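You operate a simulated robot arm through the tools that you are given. There is no shell and no other tool. Be economical: measure what you need, move in short steps, check, and stop when the job is done.

Carry out the task below with a simulated two-armed robot. There is one attempt and no reset: what you move stays moved.

TASK
Serve two clicks of nuts in the purple bowl, on the tray.
Fine: hold the dispenser while you turn its knob; turn it back to 0; scatter or drop nothing.

Only the result counts: the job must be done as asked and must still hold three seconds after the hand-in. Knocking over, shifting, dropping, spilling or breaking anything else fails it.

THE ROBOT
Two 7-joint arms with two-finger parallel grippers on one trunk, on a base that drives. Base frame: it is fixed to the floor where the robot stands at the start and does not move with it; the origin is under the middle of the robot, x ahead of it, y to its left, z up. Readings come in m, degrees, newtons and seconds.
The left shoulder is at the start at [0.05, 0.177, 1.204], the right one opposite. With the tool pointing down near the work surface each hand reaches from about 0.1 to 0.68 m from the robot's upright axis, wherever it stands, measured 20 degrees to its own side. Places, roughly: inside of the black tray [0.5, -0.8, 1]; knob of the nut dispenser [0.6, -0.2, 1]; top of the snack cart [0.6, -0.2, 0.8]. Payload 3.43 kg a hand.
The TCP of each hand is the grasp point between the finger pads, 0.034 m short of the fingertips. In the tool frame z runs along the fingers and y along their closing line. Largest opening 0.128 m; finger width 0.024, thickness 0.012; the body of the gripper, 0.048 by 0.13 m, starts 0.096 m behind the TCP.
Orientation is told as [roll, pitch, yaw] about the base's x, y, z axes, in that order, counted from this pose: with the fingers straight down and closing along the base's y, the tool's x points along the base's -x, its y along +y and its z along -z.

THE INTERFACE
- The arms move only by the tool send_rows. It takes "left_targets", "right_targets" or both (then of equal length, played together; a hand with none holds still); each is a list that holds one entry, the list of rows, each a list of 7 numbers: the opening, from 0 (shut) to 1 (fully open), then the shift along the base's x, y, z in m, then the turn, a rotation vector about the base's x, y, z in degrees. In form: [[[fingers, dx, dy, dz, rx, ry, rz], ...]]. A call has 1 to 8 rows; each row shifts and turns the commanded pose from where the row before left it. Each row takes 0.2 s and may step no farther than 0.05 m and 8.6 degrees from the row before; otherwise, or with a gripper value out of range, the whole call is refused. A pose out of reach is approached as far as the arm can. The call stops where the force on the tool passes 40 N (or 10 N more than at its start, if that is more) or the arm is blocked; 0.2 s more then pass. The fingers move at their own pace (about 0.108 m/s each) and stop on an object; they squeeze with about 26 N. The grip force told is the motor's: it shows also when the fingers shut on nothing. Time passes only in rows, and 0.2 s behind the last, so rows that do not move let the fingers close. The reply holds the time, the measured pose of the TCP, the force on the tool along the base axes, the opening and the grip force, in the units named above and with some noise, with the torque about the TCP (base axes, N m) and any sound that the robot's microphone picked up.
- Cameras (640 x 400 px; columns grow to the right, rows downward): "scene" is now at [0.1456, -0.0532, 1.3745]; the picture's right is [-0.57, -0.82, 0.00], its down [-0.41, 0.28, -0.87] and it looks along [0.71, -0.49, -0.50] (base axes); focal length 214 px, centre (320, 200). "left" rides on the left gripper at [0.076, 0.011, -0.16] in its tool frame; the picture's right is [-0.15, 0.99, 0.00], its down [-0.88, -0.13, -0.45] and it looks along [-0.45, -0.07, 0.89] (tool axes); focal length 234 px, centre (320, 200). "right" rides on the right gripper at [0.076, -0.011, -0.16] in its tool frame; the picture's right is [0.15, 0.99, 0.00], its down [-0.88, 0.13, -0.46] and it looks along [-0.45, 0.07, 0.89] (tool axes); focal length 234 px, centre (320, 200). There is no depth. A picture from a camera that has moved, and an enlarged one, comes with that camera's place and axes in the base frame and with its lens.
- snapshot(camera): a new picture of that camera. The clock stands still meanwhile.
- move_column(by): slides the trunk up (or, below 0, down) by that many m; the arms and the scene camera ride with it, the base frame stays. It gives what a move gives, with no picture.
- steer(legs): drives the robot by 1 to 6 legs, each [ahead, turn to the left] in m and degrees, along the robot's own axes; the way and the turn of a leg run together, so that a leg with both is an arc; at most 1.5 m and 180 degrees a leg. The arms and the cameras ride along, it lands a little off, and it stops where it bumps. It gives what a move gives.
- aim_head(pan, tilt): turns the head with the scene camera to pan (to the left, within 80 degrees either way) and tilt (down, from -29 to 69), counted from straight ahead of the robot. It gives what a move gives.
- zoom(camera, box): a new picture of the part [left, top, right, bottom] of that camera's present view, enlarged. The clock stands still meanwhile.
- job_done(): hands the job in; it is judged then, once.

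Go step by step. Nothing tells you exact positions but the pictures and the camera data: compare them with the known pose of the tool, close in by small moves and look again before you grip or let go. The budget is 120 turns and 108 pictures, counting those below and the enlarged ones. Unless the task says otherwise, let go and move clear before handing in.

The tools are called after ">>>" as name(argument=value, ...) on one line, values as JSON. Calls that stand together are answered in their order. send_rows: Moves the arms, as the interface text tells. Its arguments: {"type":"object","properties":{"left_targets":{"type":"array"},"right_targets":{"type":"array"}},"required":[]} The other tools are called the same way: move_column (by) slides the trunk up or down; steer (legs) drives the base; aim_head (pan, tilt) turns the head that bears the scene camera; snapshot (camera) takes a picture; zoom (camera, box) takes an enlarged picture of a part of a camera's view; job_done () hands the job in.

At the start:

```text
time: 0.0
left_tool_pos: [0.3021, -0.049, 1.3274]
left_ee_rot: [-0.1, 0.1, 0.0]
left_force: [5.5, 10.9, -4.6]
left_moment: [-2.14, 0.5, -1.24]
left_finger_gap: 0.1278
left_finger_force: 0.0
right_tool_pos: [0.3154, -0.4766, 1.2869]
right_ee_rot: [-0.1, 0.1, -0.1]
right_force: [0.6, 0.0, -0.6]
right_moment: [0.0, -0.01, -0.01]
right_finger_gap: 0.1279
right_finger_force: 0.0
trunk travel left (down, up): [-0.375, 0.026]
robot x, y, heading: [0.0003, -0.0011, -0.0]
head pan, tilt: [-33.0, 29.9]
```

scene: 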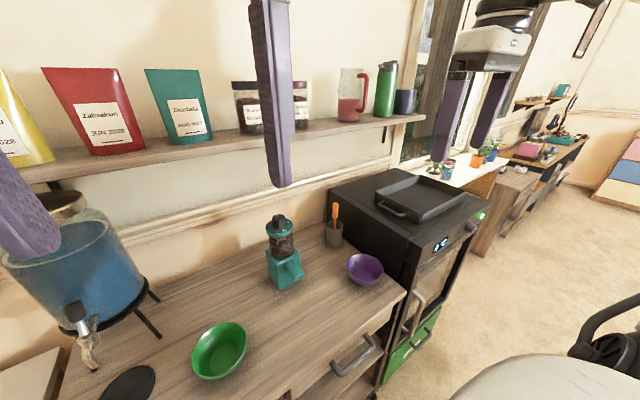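
right: 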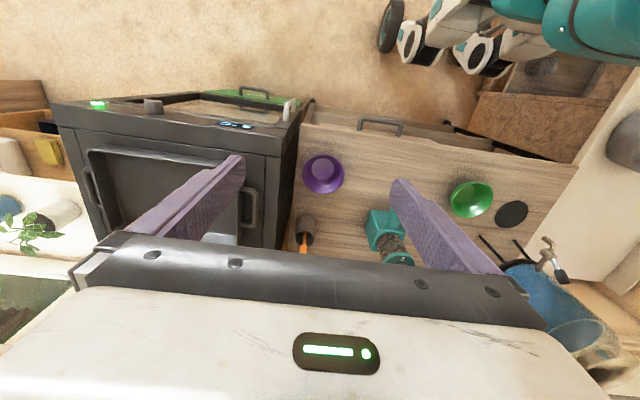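
left: 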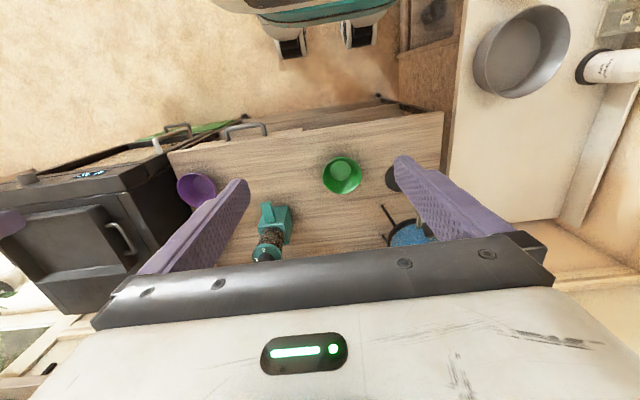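

I see the cart with a teal nut dispenser, the purple bowl to its right, and a black tray on the oven. First I'll take enlarged pictures of the dispenser and the tray.

>>> zoom(camera="scene", box=[240, 190, 400, 300])

>>> zoom(camera="scene", box=[320, 140, 520, 265])

>>> zoom(camera="left", box=[160, 150, 320, 270])

>>> zoom(camera="right", box=[280, 140, 440, 270])

```text
3.64 times, centred on (320, 245) of scene
camera zoom: at [0.1456, -0.0532, 1.3745], right [-0.57, -0.82, 0.0], down [-0.41, 0.28, -0.87], along [0.71, -0.49, -0.5], focal length 780 px, centre (320, 36)
```

zoom: 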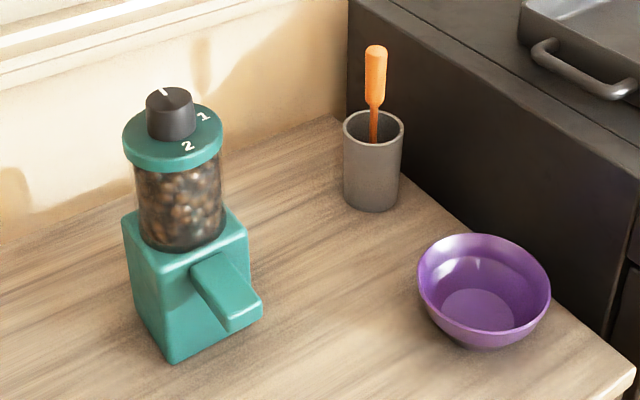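

```text
3.20 times, centred on (420, 202) of scene
camera zoom: at [0.1456, -0.0532, 1.3745], right [-0.57, -0.82, 0.0], down [-0.41, 0.28, -0.87], along [0.71, -0.49, -0.5], focal length 686 px, centre (0, 192)
```

zoom: 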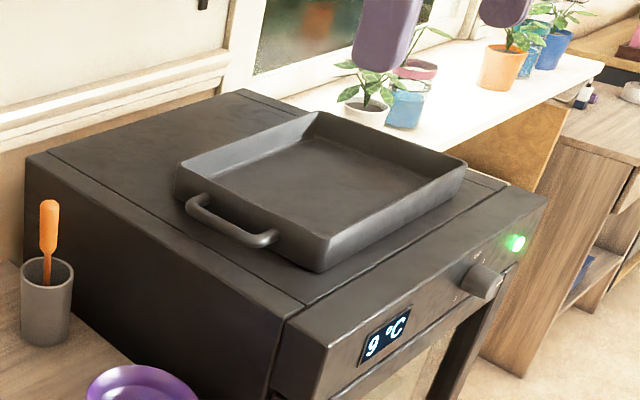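

```text
3.33 times, centred on (240, 210) of left
camera zoom: at [0.2261, -0.0367, 1.4862], right [0.15, 0.99, 0.0], down [0.88, -0.13, 0.46], along [0.45, -0.07, -0.89], focal length 781 px, centre (587, 167)
```

zoom: 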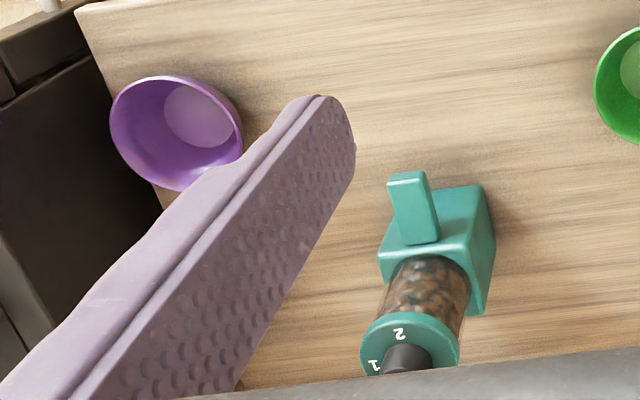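

```text
3.08 times, centred on (360, 205) of right
camera zoom: at [0.2397, -0.4879, 1.4463], right [-0.15, 0.99, 0.0], down [0.88, 0.13, 0.46], along [0.45, 0.07, -0.89], focal length 720 px, centre (197, 185)
```

zoom: 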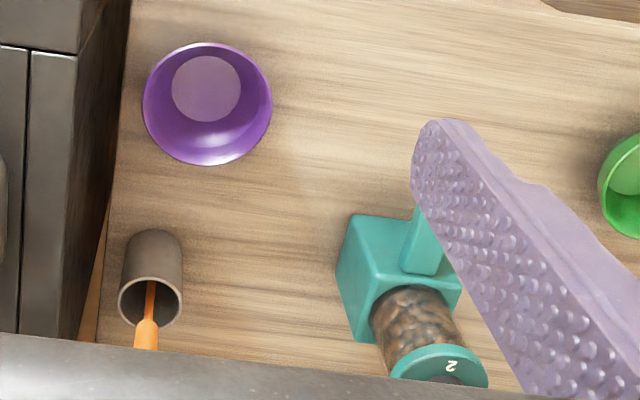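

The bowl is at about (0.46, -0.445), with its rim at about z 0.84. The knob is at about (0.60, -0.23) with its top near 1.045, the chute faces the robot, and the lid top is near 1.015. I'll zoom in tighter on the knob and chute.

>>> zoom(camera="scene", box=[262, 208, 306, 236])

>>> zoom(camera="scene", box=[260, 235, 324, 295])

>>> send_rows(left_targets=[[[1, 0, 0.03, 0, 0, 0, 0], [1, 0, 0.03, 0, 0, 0, 0]]])

```text
14.29 times, centred on (284, 222) of scene
camera zoom: at [0.1456, -0.0532, 1.3745], right [-0.57, -0.82, 0.0], down [-0.41, 0.28, -0.87], along [0.71, -0.49, -0.5], focal length 3064 px, centre (834, -114)
```

zoom: 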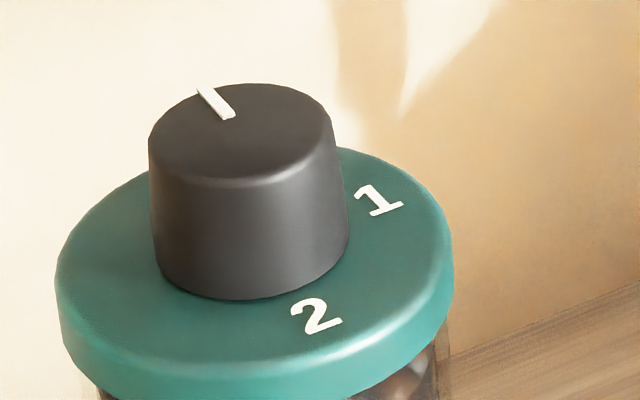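

```text
6.67 times, centred on (292, 265) of scene
camera zoom: at [0.1456, -0.0532, 1.3745], right [-0.57, -0.82, 0.0], down [-0.41, 0.28, -0.87], along [0.71, -0.49, -0.5], focal length 1430 px, centre (507, -233)
```

zoom: 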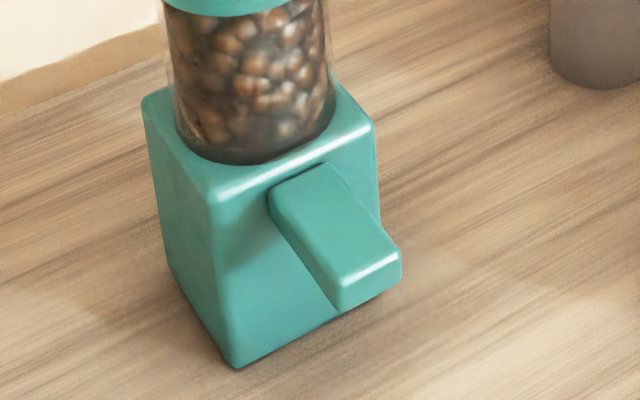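

```text
time: 0.6
left_tool_pos: [0.3007, 0.0123, 1.3265]
left_ee_rot: [-0.1, 0.0, 0.1]
left_force: [0.8, -0.4, -0.3]
left_moment: [-0.02, 0.01, -0.02]
left_finger_gap: 0.1279
left_finger_force: 0.1
right_tool_pos: [0.3147, -0.4767, 1.288]
right_ee_rot: [0.0, 0.0, 0.0]
right_force: [-1.0, 0.0, -1.2]
right_moment: [-0.03, 0.01, -0.01]
right_finger_gap: 0.128
right_finger_force: 0.0
trunk travel left (down, up): [-0.375, 0.026]
robot x, y, heading: [-0.0029, 0.0007, 0.2]
head pan, tilt: [-33.0, 29.9]
```

The numbers on the lid are 90° apart, clockwise seen from above, with 0 at +x, 1 at -y and 2 at -x. The bowl has to go under the chute tip at about (0.53, -0.245, 0.86), so I'll bring the right hand over the bowl's near rim, yawed by -90°.

>>> send_rows(right_targets=[[[1, 0, 0, -0.02, 0, 0, -8.5], [1, 0, 0.005, -0.03, 0, 0, -8.5], [1, 0.005, 0.005, -0.03, 0, 0, -8.5], [1, 0.005, 0.005, -0.03, 0, 0, -8.5], [1, 0.005, 0.005, -0.03, 0, 0, -8.5], [1, 0.005, 0.005, -0.03, 0, 0, -8.5], [1, 0.005, 0.005, -0.02, 0, 0, -8.5], [1, 0, 0, 0, 0, 0, -8.5]]])

>>> send_rows(right_targets=[[[1, 0, 0, -0.02, 0, 0, -8.5], [1, 0, 0, -0.03, 0, 0, -8.5], [1, 0, 0, -0.01, 0, 0, -5], [1, 0, 0, 0, 0, 0, 0]]])

>>> snapshot(camera="right")

>>> snapshot(camera="scene")

```text
time: 2.4
left_tool_pos: [0.302, 0.0105, 1.3265]
left_ee_rot: [0.0, 0.0, 0.0]
left_force: [-0.2, 0.2, -0.9]
left_moment: [-0.01, 0.01, 0.01]
left_finger_gap: 0.1282
left_finger_force: 0.1
right_tool_pos: [0.3408, -0.4464, 1.0963]
right_ee_rot: [0.1, 0.0, -68.2]
right_force: [-0.1, 0.6, 0.1]
right_moment: [0.01, -0.02, 0.03]
right_finger_gap: 0.1281
right_finger_force: 0.0
trunk travel left (down, up): [-0.375, 0.026]
robot x, y, heading: [-0.0032, -0.0049, -0.0]
head pan, tilt: [-33.0, 29.9]
```

```text
time: 3.4
left_tool_pos: [0.3013, 0.0105, 1.3265]
left_ee_rot: [-0.2, 0.1, 0.0]
left_force: [1.2, -0.4, -0.5]
left_moment: [0.02, 0.02, -0.04]
left_finger_gap: 0.1279
left_finger_force: 0.0
right_tool_pos: [0.3403, -0.4471, 1.0368]
right_ee_rot: [-0.1, -0.1, -90.0]
right_force: [0.0, -0.5, -0.8]
right_moment: [0.01, -0.01, -0.01]
right_finger_gap: 0.128
right_finger_force: 0.0
trunk travel left (down, up): [-0.375, 0.026]
robot x, y, heading: [0.0011, 0.0005, 0.1]
head pan, tilt: [-33.0, 29.9]
```

```text
98 pictures are left
camera right: at [0.3296, -0.3711, 1.1967], right [0.99, 0.14, 0.0], down [0.13, -0.88, 0.46], along [0.07, -0.45, -0.89], focal length 234 px, centre (320, 200)
```

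right: 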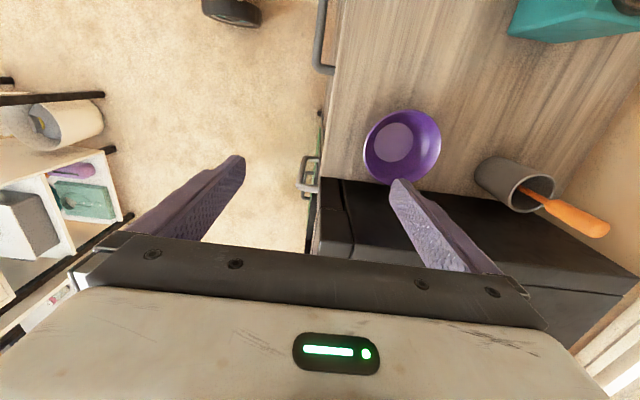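

```text
97 pictures are left
camera scene: at [0.147, -0.0508, 1.3741], right [-0.54, -0.84, 0.0], down [-0.42, 0.27, -0.87], along [0.73, -0.47, -0.5], focal length 214 px, centre (320, 200)
```

scene: 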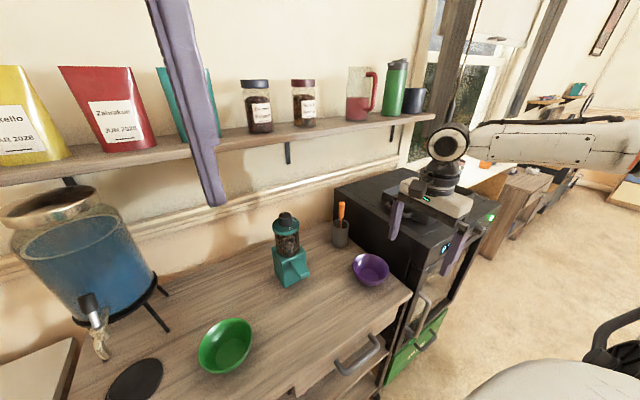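

The bowl is confirmed at about (0.461, -0.446). I'll look closely at its wall profile before choosing the grip tilt.

>>> zoom(camera="scene", box=[340, 240, 404, 296])

>>> zoom(camera="right", box=[340, 90, 460, 200])

```text
7.14 times, centred on (372, 268) of scene
camera zoom: at [0.147, -0.0508, 1.3741], right [-0.54, -0.84, 0.0], down [-0.42, 0.27, -0.87], along [0.73, -0.47, -0.5], focal length 1532 px, centre (-51, -286)
```

zoom: 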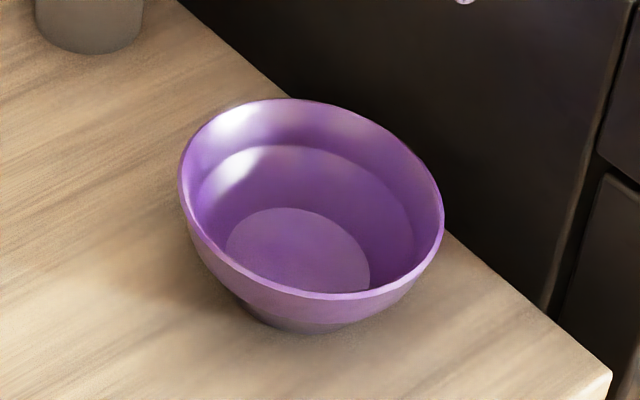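

```text
3.64 times, centred on (400, 145) of right
camera zoom: at [0.3296, -0.3711, 1.1967], right [0.99, 0.14, 0.0], down [0.13, -0.88, 0.46], along [0.07, -0.45, -0.89], focal length 852 px, centre (29, 400)
```

zoom: 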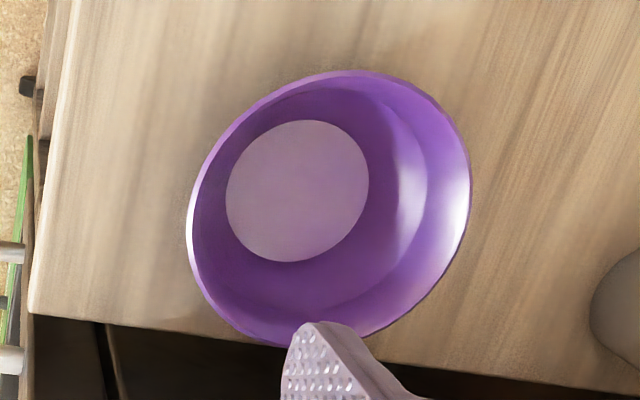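

The bowl's upper wall leans outward by about 20-25° and its rim is at about z 0.853. I'll tilt the hand 20° to match, set half opening, and hover above the near rim.

>>> send_rows(right_targets=[[[0.5, 0.02, 0, -0.02, 0, -7, 0], [0.5, 0.02, 0, -0.03, 0, -7, 0], [0.5, 0.02, 0, -0.03, 0, -6, 0], [0.5, 0, 0.001, -0.02, 0, 0, 0], [0.5, 0, 0, 0, 0, 0, 0]]])

>>> snapshot(camera="right")

>>> zoom(camera="scene", box=[330, 200, 458, 300])

```text
time: 4.6
left_tool_pos: [0.3011, 0.0103, 1.3262]
left_ee_rot: [0.0, 0.0, 0.0]
left_force: [-0.2, -0.4, 0.0]
left_moment: [-0.01, -0.03, -0.01]
left_finger_gap: 0.1279
left_finger_force: 0.1
right_tool_pos: [0.4005, -0.4448, 0.9375]
right_ee_rot: [20.0, 0.0, -90.0]
right_force: [0.2, 0.4, 0.0]
right_moment: [0.02, 0.01, -0.01]
right_finger_gap: 0.0641
right_finger_force: 0.1
trunk travel left (down, up): [-0.375, 0.026]
robot x, y, heading: [-0.0026, 0.0005, 0.2]
head pan, tilt: [-33.0, 29.9]
```

```text
94 pictures are left
camera right: at [0.3355, -0.3695, 1.0827], right [0.93, 0.15, 0.34], down [-0.03, -0.88, 0.47], along [0.37, -0.45, -0.81], focal length 234 px, centre (320, 200)
```

right: 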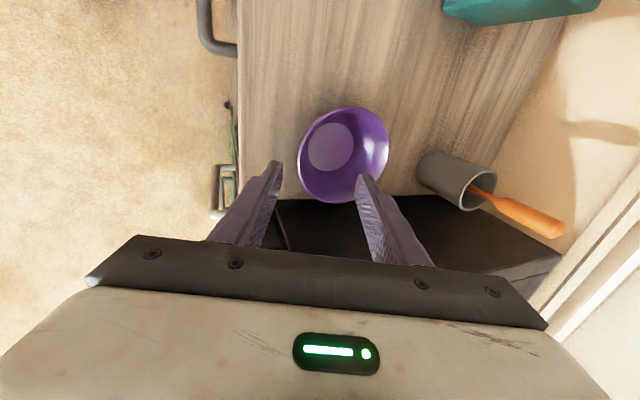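

```text
4.00 times, centred on (394, 250) of scene
camera zoom: at [0.147, -0.0508, 1.3741], right [-0.54, -0.84, 0.0], down [-0.42, 0.27, -0.87], along [0.73, -0.47, -0.5], focal length 858 px, centre (24, 0)
```

zoom: 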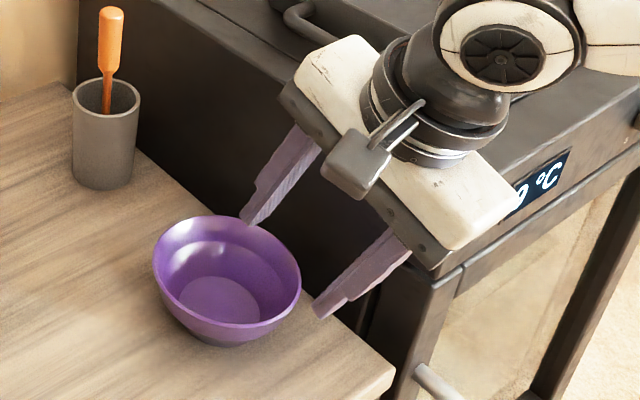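

The fingers line up over the near rim, clear of the oven. I'll go down most of the way and check.

>>> send_rows(right_targets=[[[0.5, 0, -0.001, -0.025, 0, 0, 0], [0.5, 0, 0, -0.025, 0, 0, 0], [0.5, 0, 0, -0.015, 0, 0, 0], [0.5, 0, 0, 0, 0, 0, 0]]])

>>> zoom(camera="scene", box=[340, 225, 436, 300])

>>> zoom(camera="right", box=[220, 80, 420, 280])

```text
time: 5.6
left_tool_pos: [0.3008, 0.011, 1.3277]
left_ee_rot: [-0.1, 0.1, 0.0]
left_force: [-0.7, 0.6, 0.1]
left_moment: [0.0, -0.03, 0.0]
left_finger_gap: 0.1279
left_finger_force: 0.0
right_tool_pos: [0.4002, -0.446, 0.8719]
right_ee_rot: [20.0, -0.1, -90.0]
right_force: [0.3, 0.3, -0.2]
right_moment: [0.0, 0.0, 0.0]
right_finger_gap: 0.0638
right_finger_force: 0.1
trunk travel left (down, up): [-0.375, 0.026]
robot x, y, heading: [0.0012, -0.0012, 0.0]
head pan, tilt: [-33.0, 29.9]
```

```text
5.33 times, centred on (388, 262) of scene
camera zoom: at [0.147, -0.0507, 1.3741], right [-0.54, -0.84, 0.0], down [-0.42, 0.27, -0.87], along [0.73, -0.47, -0.5], focal length 1144 px, centre (-43, -133)
```

zoom: 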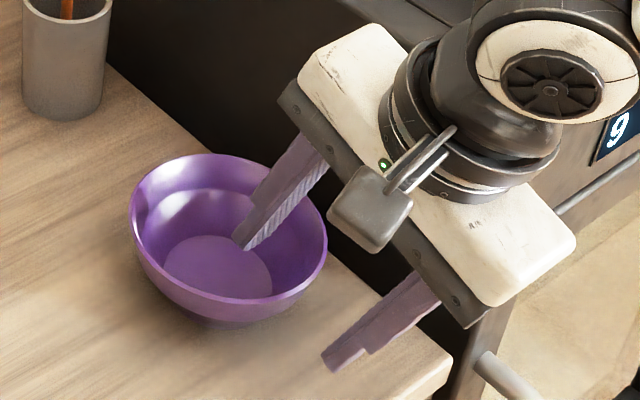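

```text
2.00 times, centred on (320, 180) of right
camera zoom: at [0.3358, -0.3708, 1.0177], right [0.93, 0.15, 0.34], down [-0.03, -0.88, 0.47], along [0.37, -0.45, -0.81], focal length 468 px, centre (320, 240)
```

zoom: 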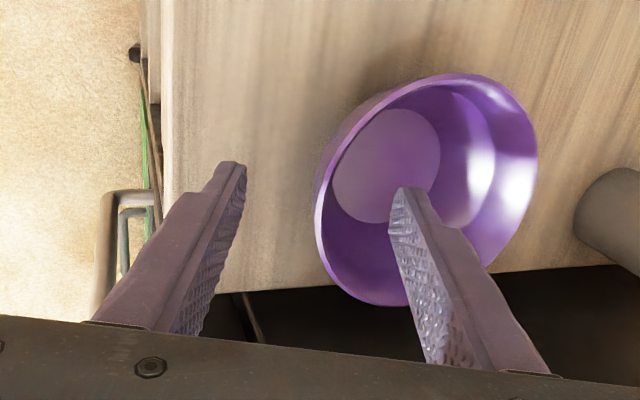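

The rim sits between the fingers. I'll go down 1 cm more and close gently.

>>> send_rows(right_targets=[[[0.5, 0, 0, -0.01, 0, 0, 0], [0.4, 0, 0, 0, 0, 0, 0], [0.3, 0, 0, 0, 0, 0, 0], [0.2, 0, 0, 0, 0, 0, 0], [0.12, 0, 0, 0, 0, 0, 0], [0.05, 0, 0, 0, 0, 0, 0], [0, 0, 0, 0, 0, 0, 0], [0, 0, 0, 0, 0, 0, 0]]])

>>> zoom(camera="scene", box=[340, 225, 436, 300])

>>> zoom(camera="right", box=[220, 80, 420, 280])

```text
time: 7.4
left_tool_pos: [0.3015, 0.0097, 1.3273]
left_ee_rot: [-0.1, -0.1, 0.1]
left_force: [-0.2, 0.2, 0.2]
left_moment: [-0.03, -0.04, 0.0]
left_finger_gap: 0.128
left_finger_force: 0.0
right_tool_pos: [0.3997, -0.4468, 0.8613]
right_ee_rot: [20.0, 0.0, -90.0]
right_force: [-0.3, 0.6, 0.1]
right_moment: [-0.02, 0.1, 0.01]
right_finger_gap: 0.0082
right_finger_force: 26.2
trunk travel left (down, up): [-0.375, 0.026]
robot x, y, heading: [-0.0002, 0.0012, -0.1]
head pan, tilt: [-33.0, 29.9]
```

```text
5.33 times, centred on (388, 262) of scene
camera zoom: at [0.1471, -0.0509, 1.374], right [-0.54, -0.84, 0.0], down [-0.42, 0.27, -0.87], along [0.73, -0.47, -0.5], focal length 1144 px, centre (-43, -133)
```

zoom: 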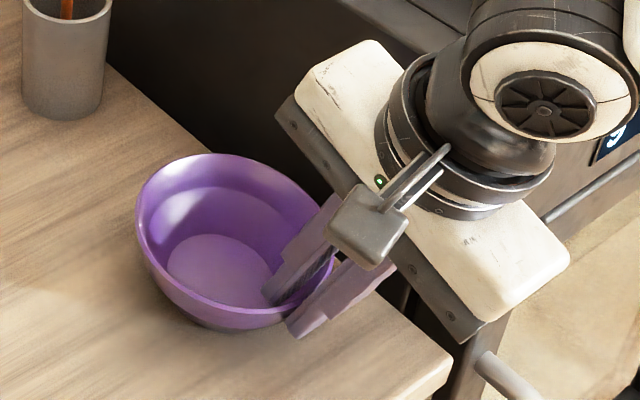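

```text
2.00 times, centred on (320, 180) of right
camera zoom: at [0.336, -0.3711, 1.0074], right [0.93, 0.15, 0.34], down [-0.03, -0.88, 0.47], along [0.37, -0.45, -0.81], focal length 468 px, centre (320, 240)
```

zoom: 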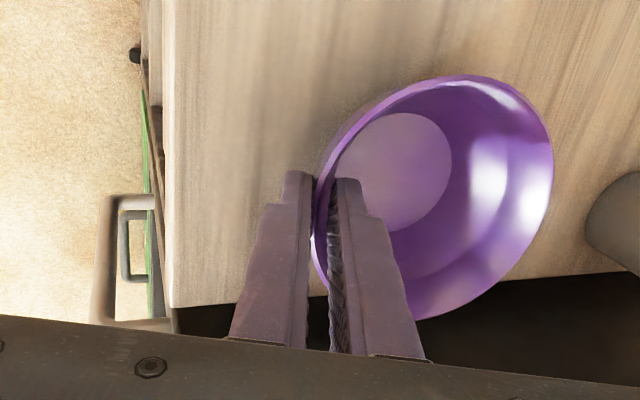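

The bowl is gripped. I'll lift it about 1.5 cm and carry it in front of the chute, staying clear of it, then look.

>>> send_rows(right_targets=[[[0, 0, 0, 0.008, 0, 0, 0], [0, 0, 0, 0.008, 0, 0, 0], [0, -0.005, 0.02, 0, 0, 0, 0], [0, -0.005, 0.035, 0, 0, 0, 0], [0, -0.005, 0.045, 0, 0, 0, 0], [0, -0.005, 0.045, 0, 0, 0, 0], [0, -0.005, 0.035, 0, 0, 0, 0], [0, 0, 0.02, 0, 0, 0, 0]]])

>>> zoom(camera="scene", box=[240, 200, 400, 300])

>>> snapshot(camera="right")

>>> snapshot(camera="left")

```text
time: 9.2
left_tool_pos: [0.3031, 0.0117, 1.3273]
left_ee_rot: [-0.1, 0.1, 0.1]
left_force: [-0.5, -0.2, -0.3]
left_moment: [0.0, 0.01, 0.02]
left_finger_gap: 0.1279
left_finger_force: 0.1
right_tool_pos: [0.3752, -0.2459, 0.8806]
right_ee_rot: [20.0, -0.1, -90.1]
right_force: [0.4, -0.6, -3.2]
right_moment: [-0.02, 0.09, -0.02]
right_finger_gap: 0.0086
right_finger_force: 25.9
trunk travel left (down, up): [-0.375, 0.026]
robot x, y, heading: [-0.0024, 0.0007, 0.1]
head pan, tilt: [-33.0, 29.9]
```

```text
4.00 times, centred on (320, 250) of scene
camera zoom: at [0.1473, -0.0506, 1.3741], right [-0.54, -0.84, 0.0], down [-0.42, 0.27, -0.87], along [0.73, -0.47, -0.5], focal length 858 px, centre (320, 0)
```

zoom: 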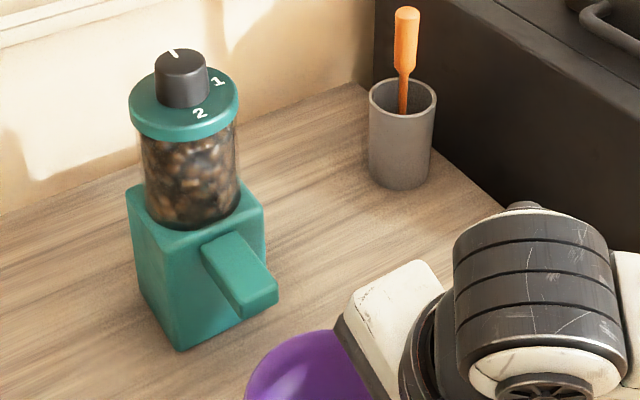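

```text
87 pictures are left
camera right: at [0.3104, -0.1704, 1.0259], right [0.93, 0.15, 0.34], down [-0.03, -0.88, 0.47], along [0.37, -0.45, -0.81], focal length 234 px, centre (320, 200)
```

right: 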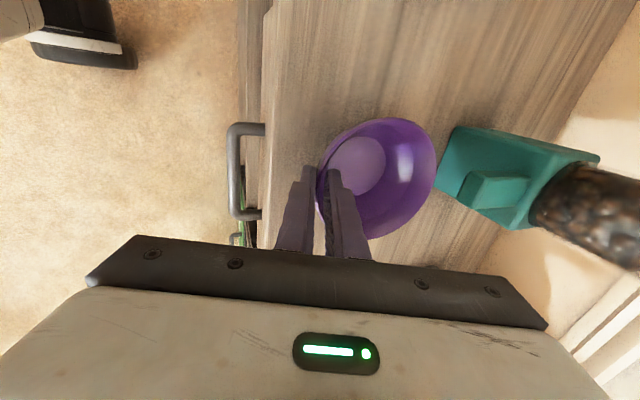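

```text
86 pictures are left
camera left: at [0.2263, 0.0234, 1.486], right [0.15, 0.99, 0.0], down [0.88, -0.13, 0.45], along [0.45, -0.07, -0.89], focal length 234 px, centre (320, 200)
```

left: 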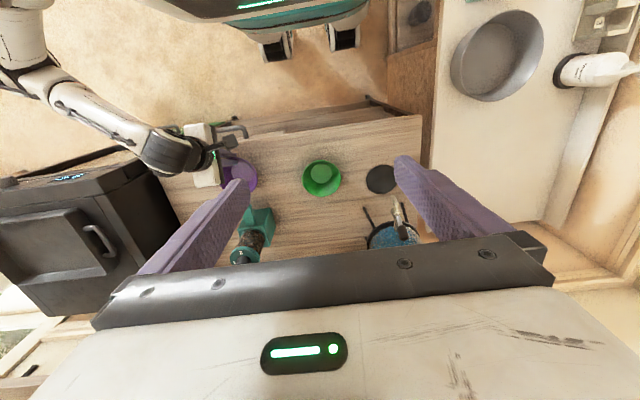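

I need a precise chute tip position. I'll zoom the right camera on it.

>>> zoom(camera="right", box=[300, 100, 540, 250])

>>> zoom(camera="scene", box=[268, 240, 332, 300])

```text
2.67 times, centred on (420, 175) of right
camera zoom: at [0.3104, -0.1704, 1.0259], right [0.93, 0.15, 0.34], down [-0.03, -0.88, 0.47], along [0.37, -0.45, -0.81], focal length 624 px, centre (53, 267)
```

zoom: 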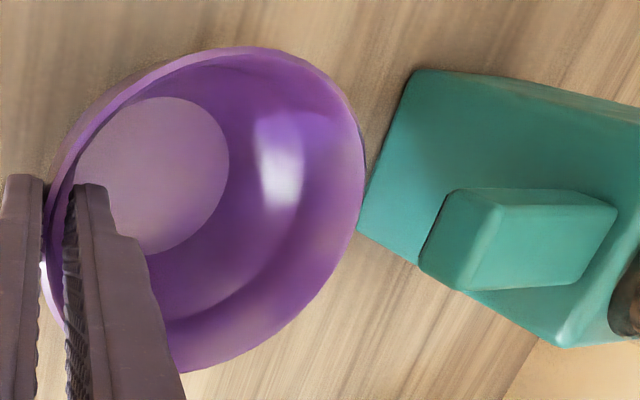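

```text
6.67 times, centred on (300, 270) of scene
camera zoom: at [0.1473, -0.0506, 1.3741], right [-0.54, -0.84, 0.0], down [-0.42, 0.27, -0.87], along [0.73, -0.47, -0.5], focal length 1430 px, centre (453, -267)
```

zoom: 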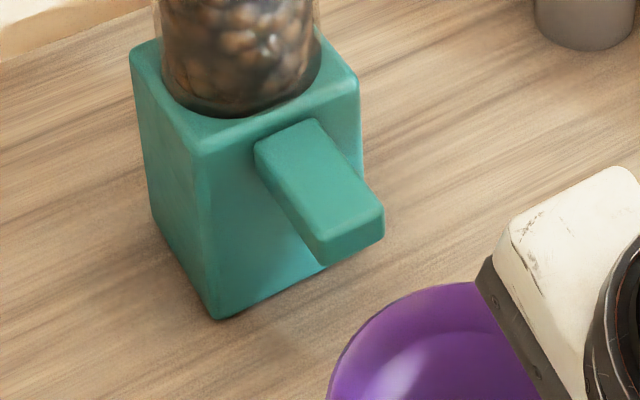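

The chute tip is at x 0.511, y -0.235, with its underside at z 0.889, so the bowl clears it. I'll move the bowl's centre to about (0.495, -0.235), set it down and open the fingers slightly.

>>> send_rows(right_targets=[[[0, 0.02, 0.002, -0.008, 0, 0, 0], [0, 0.025, 0.003, -0.004, 0, 0, 0], [0, 0.018, 0, -0.003, 0, 0, 0], [0, 0, 0, -0.003, 0, 0, 0], [0, 0, 0, -0.001, 0, 0, 0], [0, 0, 0, 0, 0, 0, 0]]])

>>> zoom(camera="right", box=[260, 80, 500, 250])

>>> zoom(camera="scene", box=[260, 220, 356, 310])

```text
time: 10.6
left_tool_pos: [0.3005, 0.0109, 1.3268]
left_ee_rot: [-0.1, 0.1, -0.1]
left_force: [-0.7, -0.1, 1.2]
left_moment: [-0.06, 0.0, 0.0]
left_finger_gap: 0.128
left_finger_force: 0.1
right_tool_pos: [0.4383, -0.2408, 0.8613]
right_ee_rot: [20.3, 0.0, -90.0]
right_force: [-2.1, 0.4, 11.3]
right_moment: [0.03, -0.15, 0.0]
right_finger_gap: 0.008
right_finger_force: 26.4
trunk travel left (down, up): [-0.375, 0.026]
robot x, y, heading: [-0.0001, -0.0014, -0.1]
head pan, tilt: [-33.0, 29.9]
```

```text
2.35 times, centred on (380, 165) of right
camera zoom: at [0.3733, -0.1653, 1.0071], right [0.93, 0.15, 0.34], down [-0.04, -0.88, 0.47], along [0.37, -0.45, -0.81], focal length 551 px, centre (179, 282)
```

zoom: 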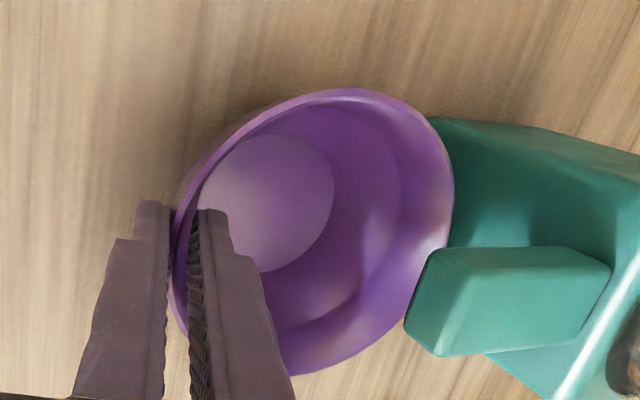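

```text
4.44 times, centred on (308, 265) of scene
camera zoom: at [0.1459, -0.0503, 1.3744], right [-0.54, -0.84, 0.0], down [-0.42, 0.27, -0.87], along [0.73, -0.47, -0.5], focal length 953 px, centre (373, -89)
```

zoom: 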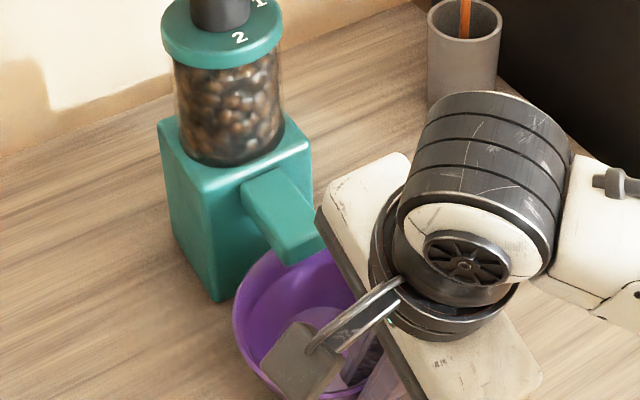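

The bowl is down, centred at about (0.495, -0.235), with the tip 4 cm inside the rim. I'll release it gently and back out along the tool axis.

>>> send_rows(right_targets=[[[0.03, 0, 0, 0.001, 0, 0, 0], [0.1, 0, 0, 0, 0, 0, 0], [0.2, 0, 0, 0, 0, 0, 0], [0.25, 0, 0, 0, 0, 0, 0], [0.25, -0.007, 0, 0.019, 0, 0, 0], [0.25, -0.01, 0, 0.028, 0, 0, 0], [0.25, -0.015, 0, 0.04, 0, 0, 0], [0.25, -0.015, 0, 0.04, 0, 0, 0]]])

>>> snapshot(camera="right")

>>> snapshot(camera="scene")

```text
time: 12.4
left_tool_pos: [0.3016, 0.0098, 1.3275]
left_ee_rot: [0.0, 0.0, -0.1]
left_force: [0.1, 0.5, -0.5]
left_moment: [-0.03, 0.01, 0.0]
left_finger_gap: 0.1279
left_finger_force: 0.0
right_tool_pos: [0.3901, -0.2419, 0.9877]
right_ee_rot: [19.9, -0.1, -89.9]
right_force: [-0.8, 0.5, 0.0]
right_moment: [-0.02, 0.0, -0.02]
right_finger_gap: 0.0321
right_finger_force: 0.1
trunk travel left (down, up): [-0.375, 0.026]
robot x, y, heading: [-0.0016, -0.0014, 0.0]
head pan, tilt: [-33.0, 29.9]
```

```text
81 pictures are left
camera right: at [0.3256, -0.1661, 1.1334], right [0.93, 0.15, 0.34], down [-0.03, -0.88, 0.47], along [0.37, -0.45, -0.81], focal length 234 px, centre (320, 200)
```

right: 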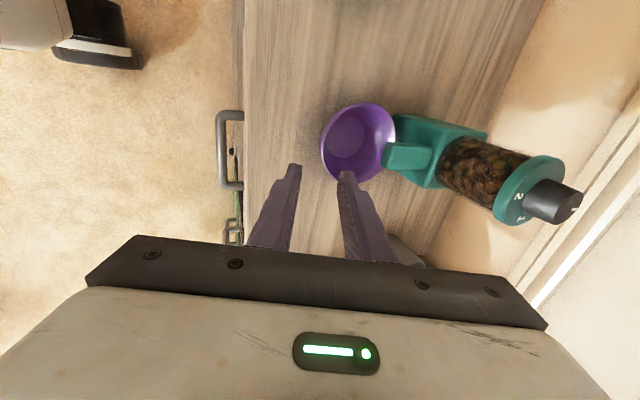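

```text
80 pictures are left
camera scene: at [0.1467, -0.0505, 1.3741], right [-0.54, -0.84, 0.0], down [-0.42, 0.27, -0.87], along [0.73, -0.47, -0.5], focal length 214 px, centre (320, 200)
```

scene: 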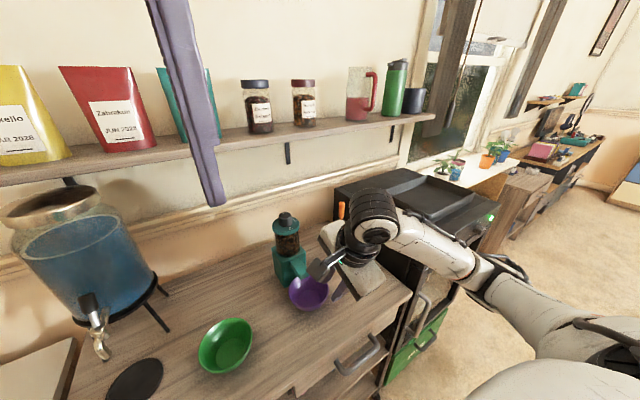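

The bowl stays put under the chute. Before bringing hands over the dispenser I need to know where the wall shelf ends, so I'll zoom in on it.

>>> zoom(camera="scene", box=[220, 70, 380, 170])

>>> zoom(camera="right", box=[440, 90, 640, 260])

```text
4.00 times, centred on (300, 120) of scene
camera zoom: at [0.1467, -0.0505, 1.3741], right [-0.54, -0.84, 0.0], down [-0.42, 0.27, -0.87], along [0.73, -0.47, -0.5], focal length 858 px, centre (400, 520)
```

zoom: 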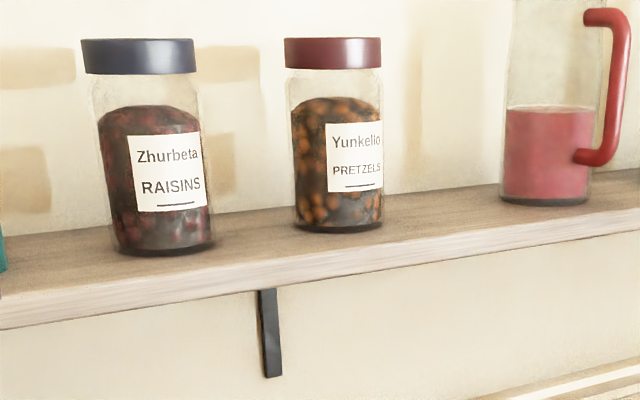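

```text
2.35 times, centred on (540, 175) of right
camera zoom: at [0.3256, -0.1661, 1.1334], right [0.93, 0.15, 0.34], down [-0.03, -0.88, 0.47], along [0.37, -0.45, -0.81], focal length 551 px, centre (-198, 259)
```

zoom: 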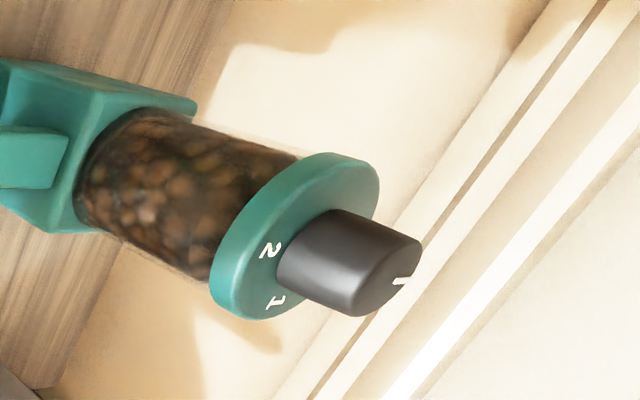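

The shelf front is at about x 0.63, z 1.23, almost above the knob at (0.607, -0.235). So the knob hand must lean back 30°, and I'll turn the knob in two 90° strokes. First the right hand moves out of the way and the left hand tips towards horizontal to hold the glass.

>>> send_rows(right_targets=[[[0.25, -0.015, -0.02, 0.04, 0, 7, 0], [0.25, -0.015, -0.04, 0.03, 0, 7, 0], [0.4, -0.015, -0.04, 0.03, 0, 6, 0], [0.5, -0.01, -0.04, 0.02, 0, 0, 8.5], [0.5, -0.01, -0.04, 0.02, 0, 0, 8.5], [0.5, -0.01, -0.04, 0.01, 0, 0, 8.5], [0.5, 0, -0.02, 0.01, 0, 0, 8.5], [0.5, 0, 0, 0, 0, 0, 8.5]]])

>>> send_rows(left_targets=[[[1, 0.01, -0.005, -0.01, 0, -8.5, 0], [1, 0.01, -0.005, -0.01, 0, -8.5, 0], [1, 0.015, -0.005, -0.015, 0, -8.5, 0], [1, 0.015, -0.005, -0.015, 0, -8.5, 0], [1, 0.015, -0.005, -0.015, 0, -8.5, 0], [1, 0.015, 0, -0.02, 0, -8.5, 0], [1, 0.015, 0, -0.02, 0, -8.5, 0], [1, 0.015, 0, -0.02, 0, -8.5, 0]]], right_targets=[[[0.5, 0, 0, 0, 0, 0, 8.5], [0.5, 0, 0, 0, 0, 0, 8.5], [0.5, 0, 0, 0, 0, 0, 8.5], [0.5, 0, 0, 0, 0, 0, 8.5], [0.5, 0, 0, 0, 0, 0, 8.5], [0.5, 0, 0, 0, 0, 0, 5], [0.5, 0, 0, 0, 0, 0, 0], [0.5, 0, 0, 0, 0, 0, 0]]])

>>> send_rows(left_targets=[[[1, 0.005, 0, -0.015, 0, -8.5, 0], [1, 0.005, 0, -0.015, 0, -8.5, 0], [1, 0.0, 0, -0.01, 0, -5, 0], [1, 0, 0, 0, 0, 0, -7.5], [1, 0, 0, 0, 0, 0, -7.5], [1, 0, 0, 0, 0, 0, -7.5], [1, 0, 0, 0, 0, 0, -7.5], [1, 0, 0, 0, 0, 0, -7.5]]])

>>> snapshot(camera="scene")

```text
refused: row 2 steps farther than a row can; nothing moved
```

```text
time: 14.2
left_tool_pos: [0.4118, -0.0151, 1.2016]
left_ee_rot: [-0.1, -68.1, -0.1]
left_force: [0.3, -0.2, -0.1]
left_moment: [0.01, 0.02, 0.0]
left_finger_gap: 0.1282
left_finger_force: 0.0
right_tool_pos: [0.3909, -0.2417, 0.9859]
right_ee_rot: [20.1, 0.0, -42.5]
right_force: [0.9, -0.1, -0.2]
right_moment: [-0.04, -0.01, -0.01]
right_finger_gap: 0.0639
right_finger_force: 0.0
trunk travel left (down, up): [-0.375, 0.026]
robot x, y, heading: [-0.0018, 0.0033, -0.1]
head pan, tilt: [-33.0, 29.9]
```

```text
time: 16.0
left_tool_pos: [0.4203, -0.0296, 1.1799]
left_ee_rot: [-94.8, -89.7, 66.3]
left_force: [0.6, -0.6, 0.2]
left_moment: [0.02, 0.0, -0.03]
left_finger_gap: 0.1283
left_finger_force: 0.1
left hand out of reach, approached as far as the arm can: row 7, 8
right_tool_pos: [0.3904, -0.2415, 0.9861]
right_ee_rot: [20.1, 0.0, -42.5]
right_force: [-1.6, 0.5, -0.4]
right_moment: [-0.04, 0.01, -0.04]
right_finger_gap: 0.0639
right_finger_force: 0.2
trunk travel left (down, up): [-0.375, 0.026]
robot x, y, heading: [-0.0011, -0.0004, 0.2]
head pan, tilt: [-33.0, 29.9]
```

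```text
77 pictures are left
camera scene: at [0.1472, -0.0506, 1.374], right [-0.54, -0.84, 0.0], down [-0.42, 0.27, -0.87], along [0.73, -0.47, -0.5], focal length 214 px, centre (320, 200)
```

scene: 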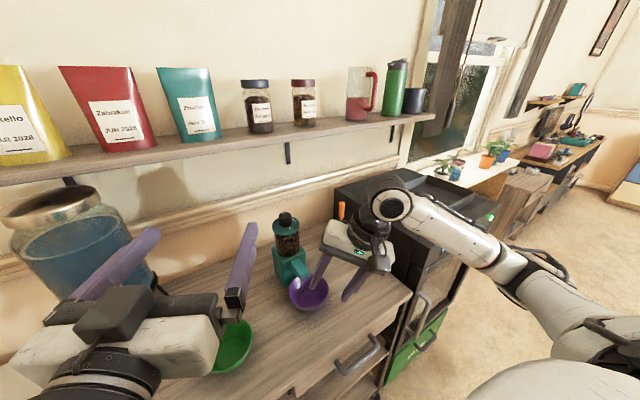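

The left hand is near horizontal but its yaw stopped short. I'll check its actual pose from its camera data.

>>> snapshot(camera="left")

>>> zoom(camera="scene", box=[0, 200, 320, 400])

```text
76 pictures are left
camera left: at [0.2853, 0.0576, 1.1038], right [0.47, 0.87, 0.14], down [-0.46, 0.11, 0.88], along [0.75, -0.48, 0.45], focal length 234 px, centre (320, 200)
```

left: 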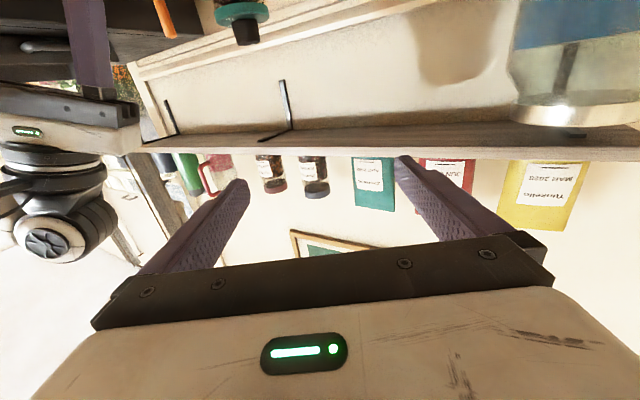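

```text
2.00 times, centred on (160, 300) of scene
camera zoom: at [0.1472, -0.0506, 1.374], right [-0.54, -0.84, 0.0], down [-0.42, 0.27, -0.87], along [0.73, -0.47, -0.5], focal length 429 px, centre (640, 0)
```

zoom: 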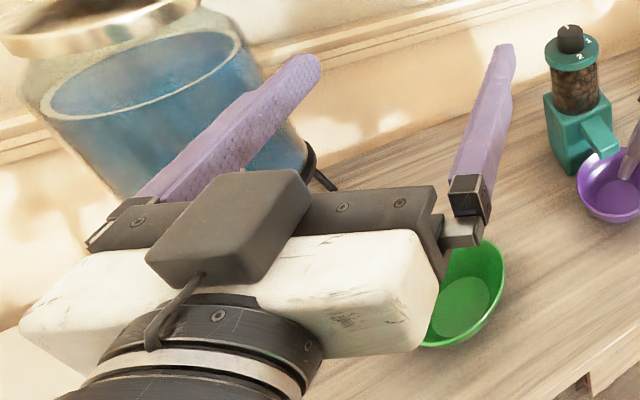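

The left camera also gives a better shelf fix: front edge at x 0.67, underside at z 1.223. I'll move the right hand away now and bring it to a neutral orientation.

>>> send_rows(right_targets=[[[0.5, -0.01, -0.03, 0.03, -4.9, 4.5, 0], [0.5, -0.015, -0.035, 0.025, -4.9, 4.5, 0], [0.5, -0.015, -0.035, 0.025, -4.9, 4.5, 0], [0.5, -0.01, -0.035, 0.02, 0, 0, 8.5], [0.5, -0.01, -0.035, 0.02, 0, 0, 8.5], [0.5, 0, -0.03, 0.02, 0, 0, 8.5], [0.5, 0, -0.02, 0.02, 0, 0, 8.5], [0.5, 0, 0, 0.02, 0, 0, 8.5]]])

```text
time: 17.8
left_tool_pos: [0.4204, -0.0295, 1.1802]
left_ee_rot: [-102.3, -89.7, 73.8]
left_force: [0.7, -0.8, -0.3]
left_moment: [-0.05, -0.05, -0.03]
left_finger_gap: 0.1279
left_finger_force: 0.1
right_tool_pos: [0.3333, -0.4604, 1.1547]
right_ee_rot: [0.1, 2.2, 0.0]
right_force: [-1.9, -1.0, 8.5]
right_moment: [0.11, -0.27, 0.01]
right_finger_gap: 0.0639
right_finger_force: 0.0
right hand out of reach, approached as far as the arm can: row 8
trunk travel left (down, up): [-0.375, 0.026]
robot x, y, heading: [0.0005, 0.0011, -0.1]
head pan, tilt: [-33.0, 29.9]
```

The right hand is clear. The left hand now moves to its pre-grasp pose in front of the glass.

>>> send_rows(left_targets=[[[1, 0, -0.01, -0.035, 0, 0, 0], [1, 0.0, -0.015, -0.035, 0, 0, 0], [1, 0.01, -0.015, -0.035, 0, 0, 0], [1, 0.01, -0.015, -0.035, 0, 0, 0], [1, 0.01, -0.02, -0.035, 0, 0, 0], [1, 0.01, -0.02, -0.03, 0, 0, 0], [1, 0.01, -0.015, -0.015, 0, 0, 0], [1, 0, 0, 0, 0, 0, 0]]])

>>> snapshot(camera="left")

>>> snapshot(camera="scene")

```text
time: 18.6
left_tool_pos: [0.4544, -0.0422, 1.1369]
left_ee_rot: [-126.2, -83.6, 104.4]
left_force: [-1.6, 0.5, 0.6]
left_moment: [0.04, 0.0, 0.0]
left_finger_gap: 0.1279
left_finger_force: 0.1
left hand out of reach, approached as far as the arm can: row 3, 4
right_tool_pos: [0.3336, -0.4603, 1.166]
right_ee_rot: [0.1, 0.1, 0.0]
right_force: [-0.5, 0.0, 0.1]
right_moment: [0.02, -0.02, 0.02]
right_finger_gap: 0.0639
right_finger_force: 0.0
trunk travel left (down, up): [-0.375, 0.026]
robot x, y, heading: [0.0018, 0.0042, -0.1]
head pan, tilt: [-33.0, 29.9]
stopped in row 4 (left hand): the arm was blocked; the commanded pose is now the measured one
```

```text
74 pictures are left
camera left: at [0.3126, 0.0197, 1.0498], right [0.37, 0.93, 0.06], down [-0.5, 0.14, 0.86], along [0.79, -0.34, 0.51], focal length 234 px, centre (320, 200)
```

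left: 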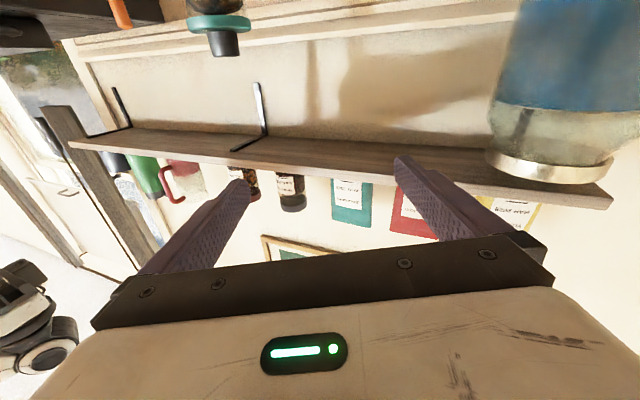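

```text
73 pictures are left
camera scene: at [0.1471, -0.051, 1.374], right [-0.54, -0.84, 0.0], down [-0.42, 0.27, -0.87], along [0.73, -0.47, -0.5], focal length 214 px, centre (320, 200)
```

scene: 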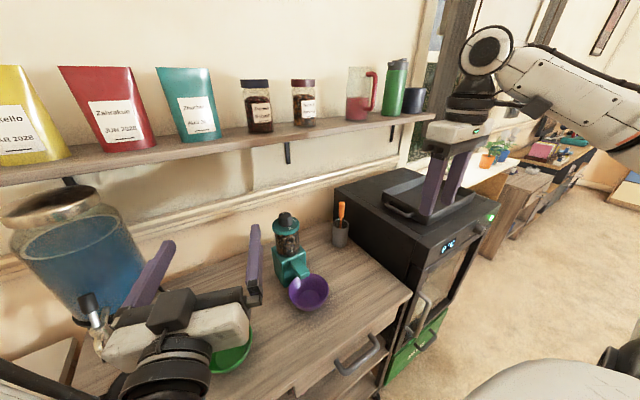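

The left wrist reached a limit because it was reaching across. Shifting the robot about 0.35 m to the right will put the dispenser ahead of the left shoulder and bring the tray into reach, so I'll check the floor space first.

>>> aim_head(pan=-80, tilt=45)

>>> snapshot(camera="scene")

>>> aim_head(pan=0, tilt=65)

>>> snapshot(camera="scene")

```text
time: 19.8
left_tool_pos: [0.4533, -0.0435, 1.1359]
left_ee_rot: [-126.2, -83.6, 104.2]
left_force: [0.3, 0.4, 0.4]
left_moment: [0.01, 0.0, -0.04]
left_finger_gap: 0.128
left_finger_force: 0.0
right_tool_pos: [0.3343, -0.4593, 1.1661]
right_ee_rot: [0.0, 0.0, 0.0]
right_force: [-0.7, -0.8, -0.6]
right_moment: [-0.03, -0.05, 0.05]
right_finger_gap: 0.0641
right_finger_force: 0.1
trunk travel left (down, up): [-0.375, 0.026]
robot x, y, heading: [0.0045, 0.0033, -0.0]
head pan, tilt: [-80.0, 45.0]
```

```text
72 pictures are left
camera scene: at [0.0853, -0.0816, 1.3514], right [-0.98, -0.17, 0.0], down [-0.12, 0.7, -0.71], along [0.12, -0.7, -0.71], focal length 214 px, centre (320, 200)
```

scene: 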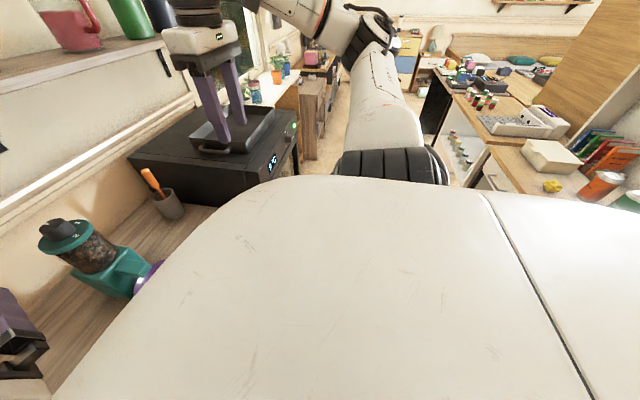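

```text
time: 21.3
left_tool_pos: [0.4531, -0.0437, 1.1369]
left_ee_rot: [-126.1, -83.5, 104.1]
left_force: [0.3, -0.5, 0.9]
left_moment: [0.01, -0.02, 0.02]
left_finger_gap: 0.1279
left_finger_force: 0.1
right_tool_pos: [0.3342, -0.4603, 1.1658]
right_ee_rot: [0.1, 0.0, 0.0]
right_force: [-0.5, -0.9, 0.1]
right_moment: [0.01, 0.03, -0.02]
right_finger_gap: 0.0638
right_finger_force: 0.1
trunk travel left (down, up): [-0.375, 0.026]
robot x, y, heading: [0.0019, 0.0013, 0.1]
head pan, tilt: [0.0, 65.0]
```

```text
71 pictures are left
camera scene: at [0.1318, -0.0016, 1.3264], right [0.0, -1.0, 0.0], down [-0.91, 0.0, -0.42], along [0.42, 0.0, -0.91], focal length 214 px, centre (320, 200)
```

scene: 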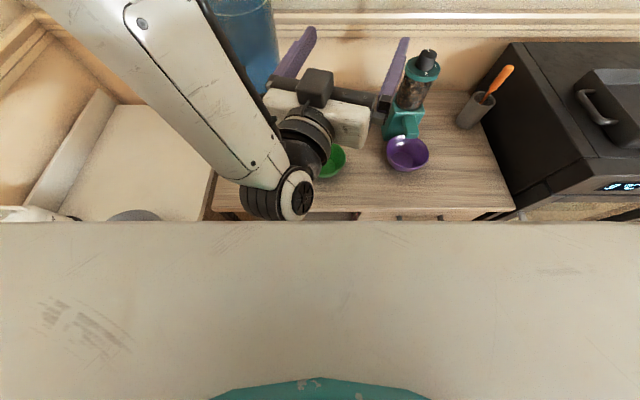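

There is free floor around the robot. I'll lift both hands a little, then back up, drive sideways by about 0.35 m and come forward again.

>>> send_rows(left_targets=[[[1, -0.01, 0.01, 0.03, 0, 0, 8], [1, -0.015, 0.01, 0.03, 0, 0, 8], [1, -0.015, 0.01, 0.03, 0, 0, 4], [1, -0.01, 0, 0.02, 0, 0, 0]]], right_targets=[[[0.5, 0, 0.01, 0.03, 0, 0, 0], [0.5, 0, 0.01, 0.03, 0, 0, 0], [0.5, 0, 0.01, 0.02, 0, 0, 0], [0.5, 0, 0, 0, 0, 0, 0]]])

>>> steer(legs=[[-0.15, 0]])

>>> snapshot(camera="scene")

```text
time: 22.3
left_tool_pos: [0.4131, -0.0033, 1.2471]
left_ee_rot: [-131.8, -83.7, 132.0]
left_force: [-0.1, 0.0, 0.0]
left_moment: [0.01, -0.01, 0.0]
left_finger_gap: 0.1282
left_finger_force: 0.0
right_tool_pos: [0.3438, -0.4269, 1.2423]
right_ee_rot: [0.1, 0.0, 0.0]
right_force: [-0.3, -1.4, 0.7]
right_moment: [0.03, 0.02, 0.01]
right_finger_gap: 0.0639
right_finger_force: 0.0
right hand out of reach, approached as far as the arm can: row 1, 2
trunk travel left (down, up): [-0.375, 0.026]
robot x, y, heading: [0.0016, 0.0006, -0.0]
head pan, tilt: [0.0, 65.0]
```

```text
time: 23.7
left_tool_pos: [0.2643, -0.0028, 1.2473]
left_ee_rot: [-130.8, -83.6, 130.5]
left_force: [-0.1, 0.3, 0.0]
left_moment: [-0.04, 0.0, 0.01]
left_finger_gap: 0.1282
left_finger_force: 0.1
right_tool_pos: [0.1951, -0.4269, 1.2425]
right_ee_rot: [0.0, -0.1, -0.1]
right_force: [-0.6, 0.3, 0.9]
right_moment: [-0.01, 0.0, 0.02]
right_finger_gap: 0.0641
right_finger_force: 0.0
trunk travel left (down, up): [-0.375, 0.026]
robot x, y, heading: [-0.1503, 0.0018, -0.2]
head pan, tilt: [0.0, 65.0]
```

```text
70 pictures are left
camera scene: at [-0.0164, -0.0016, 1.3265], right [0.0, -1.0, 0.0], down [-0.91, 0.0, -0.42], along [0.42, 0.0, -0.91], focal length 214 px, centre (320, 200)
```

scene: 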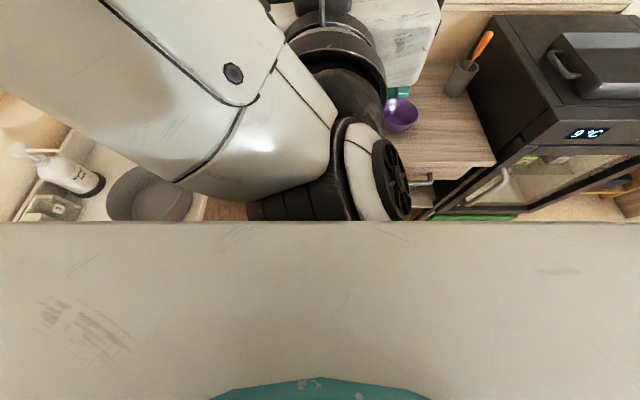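

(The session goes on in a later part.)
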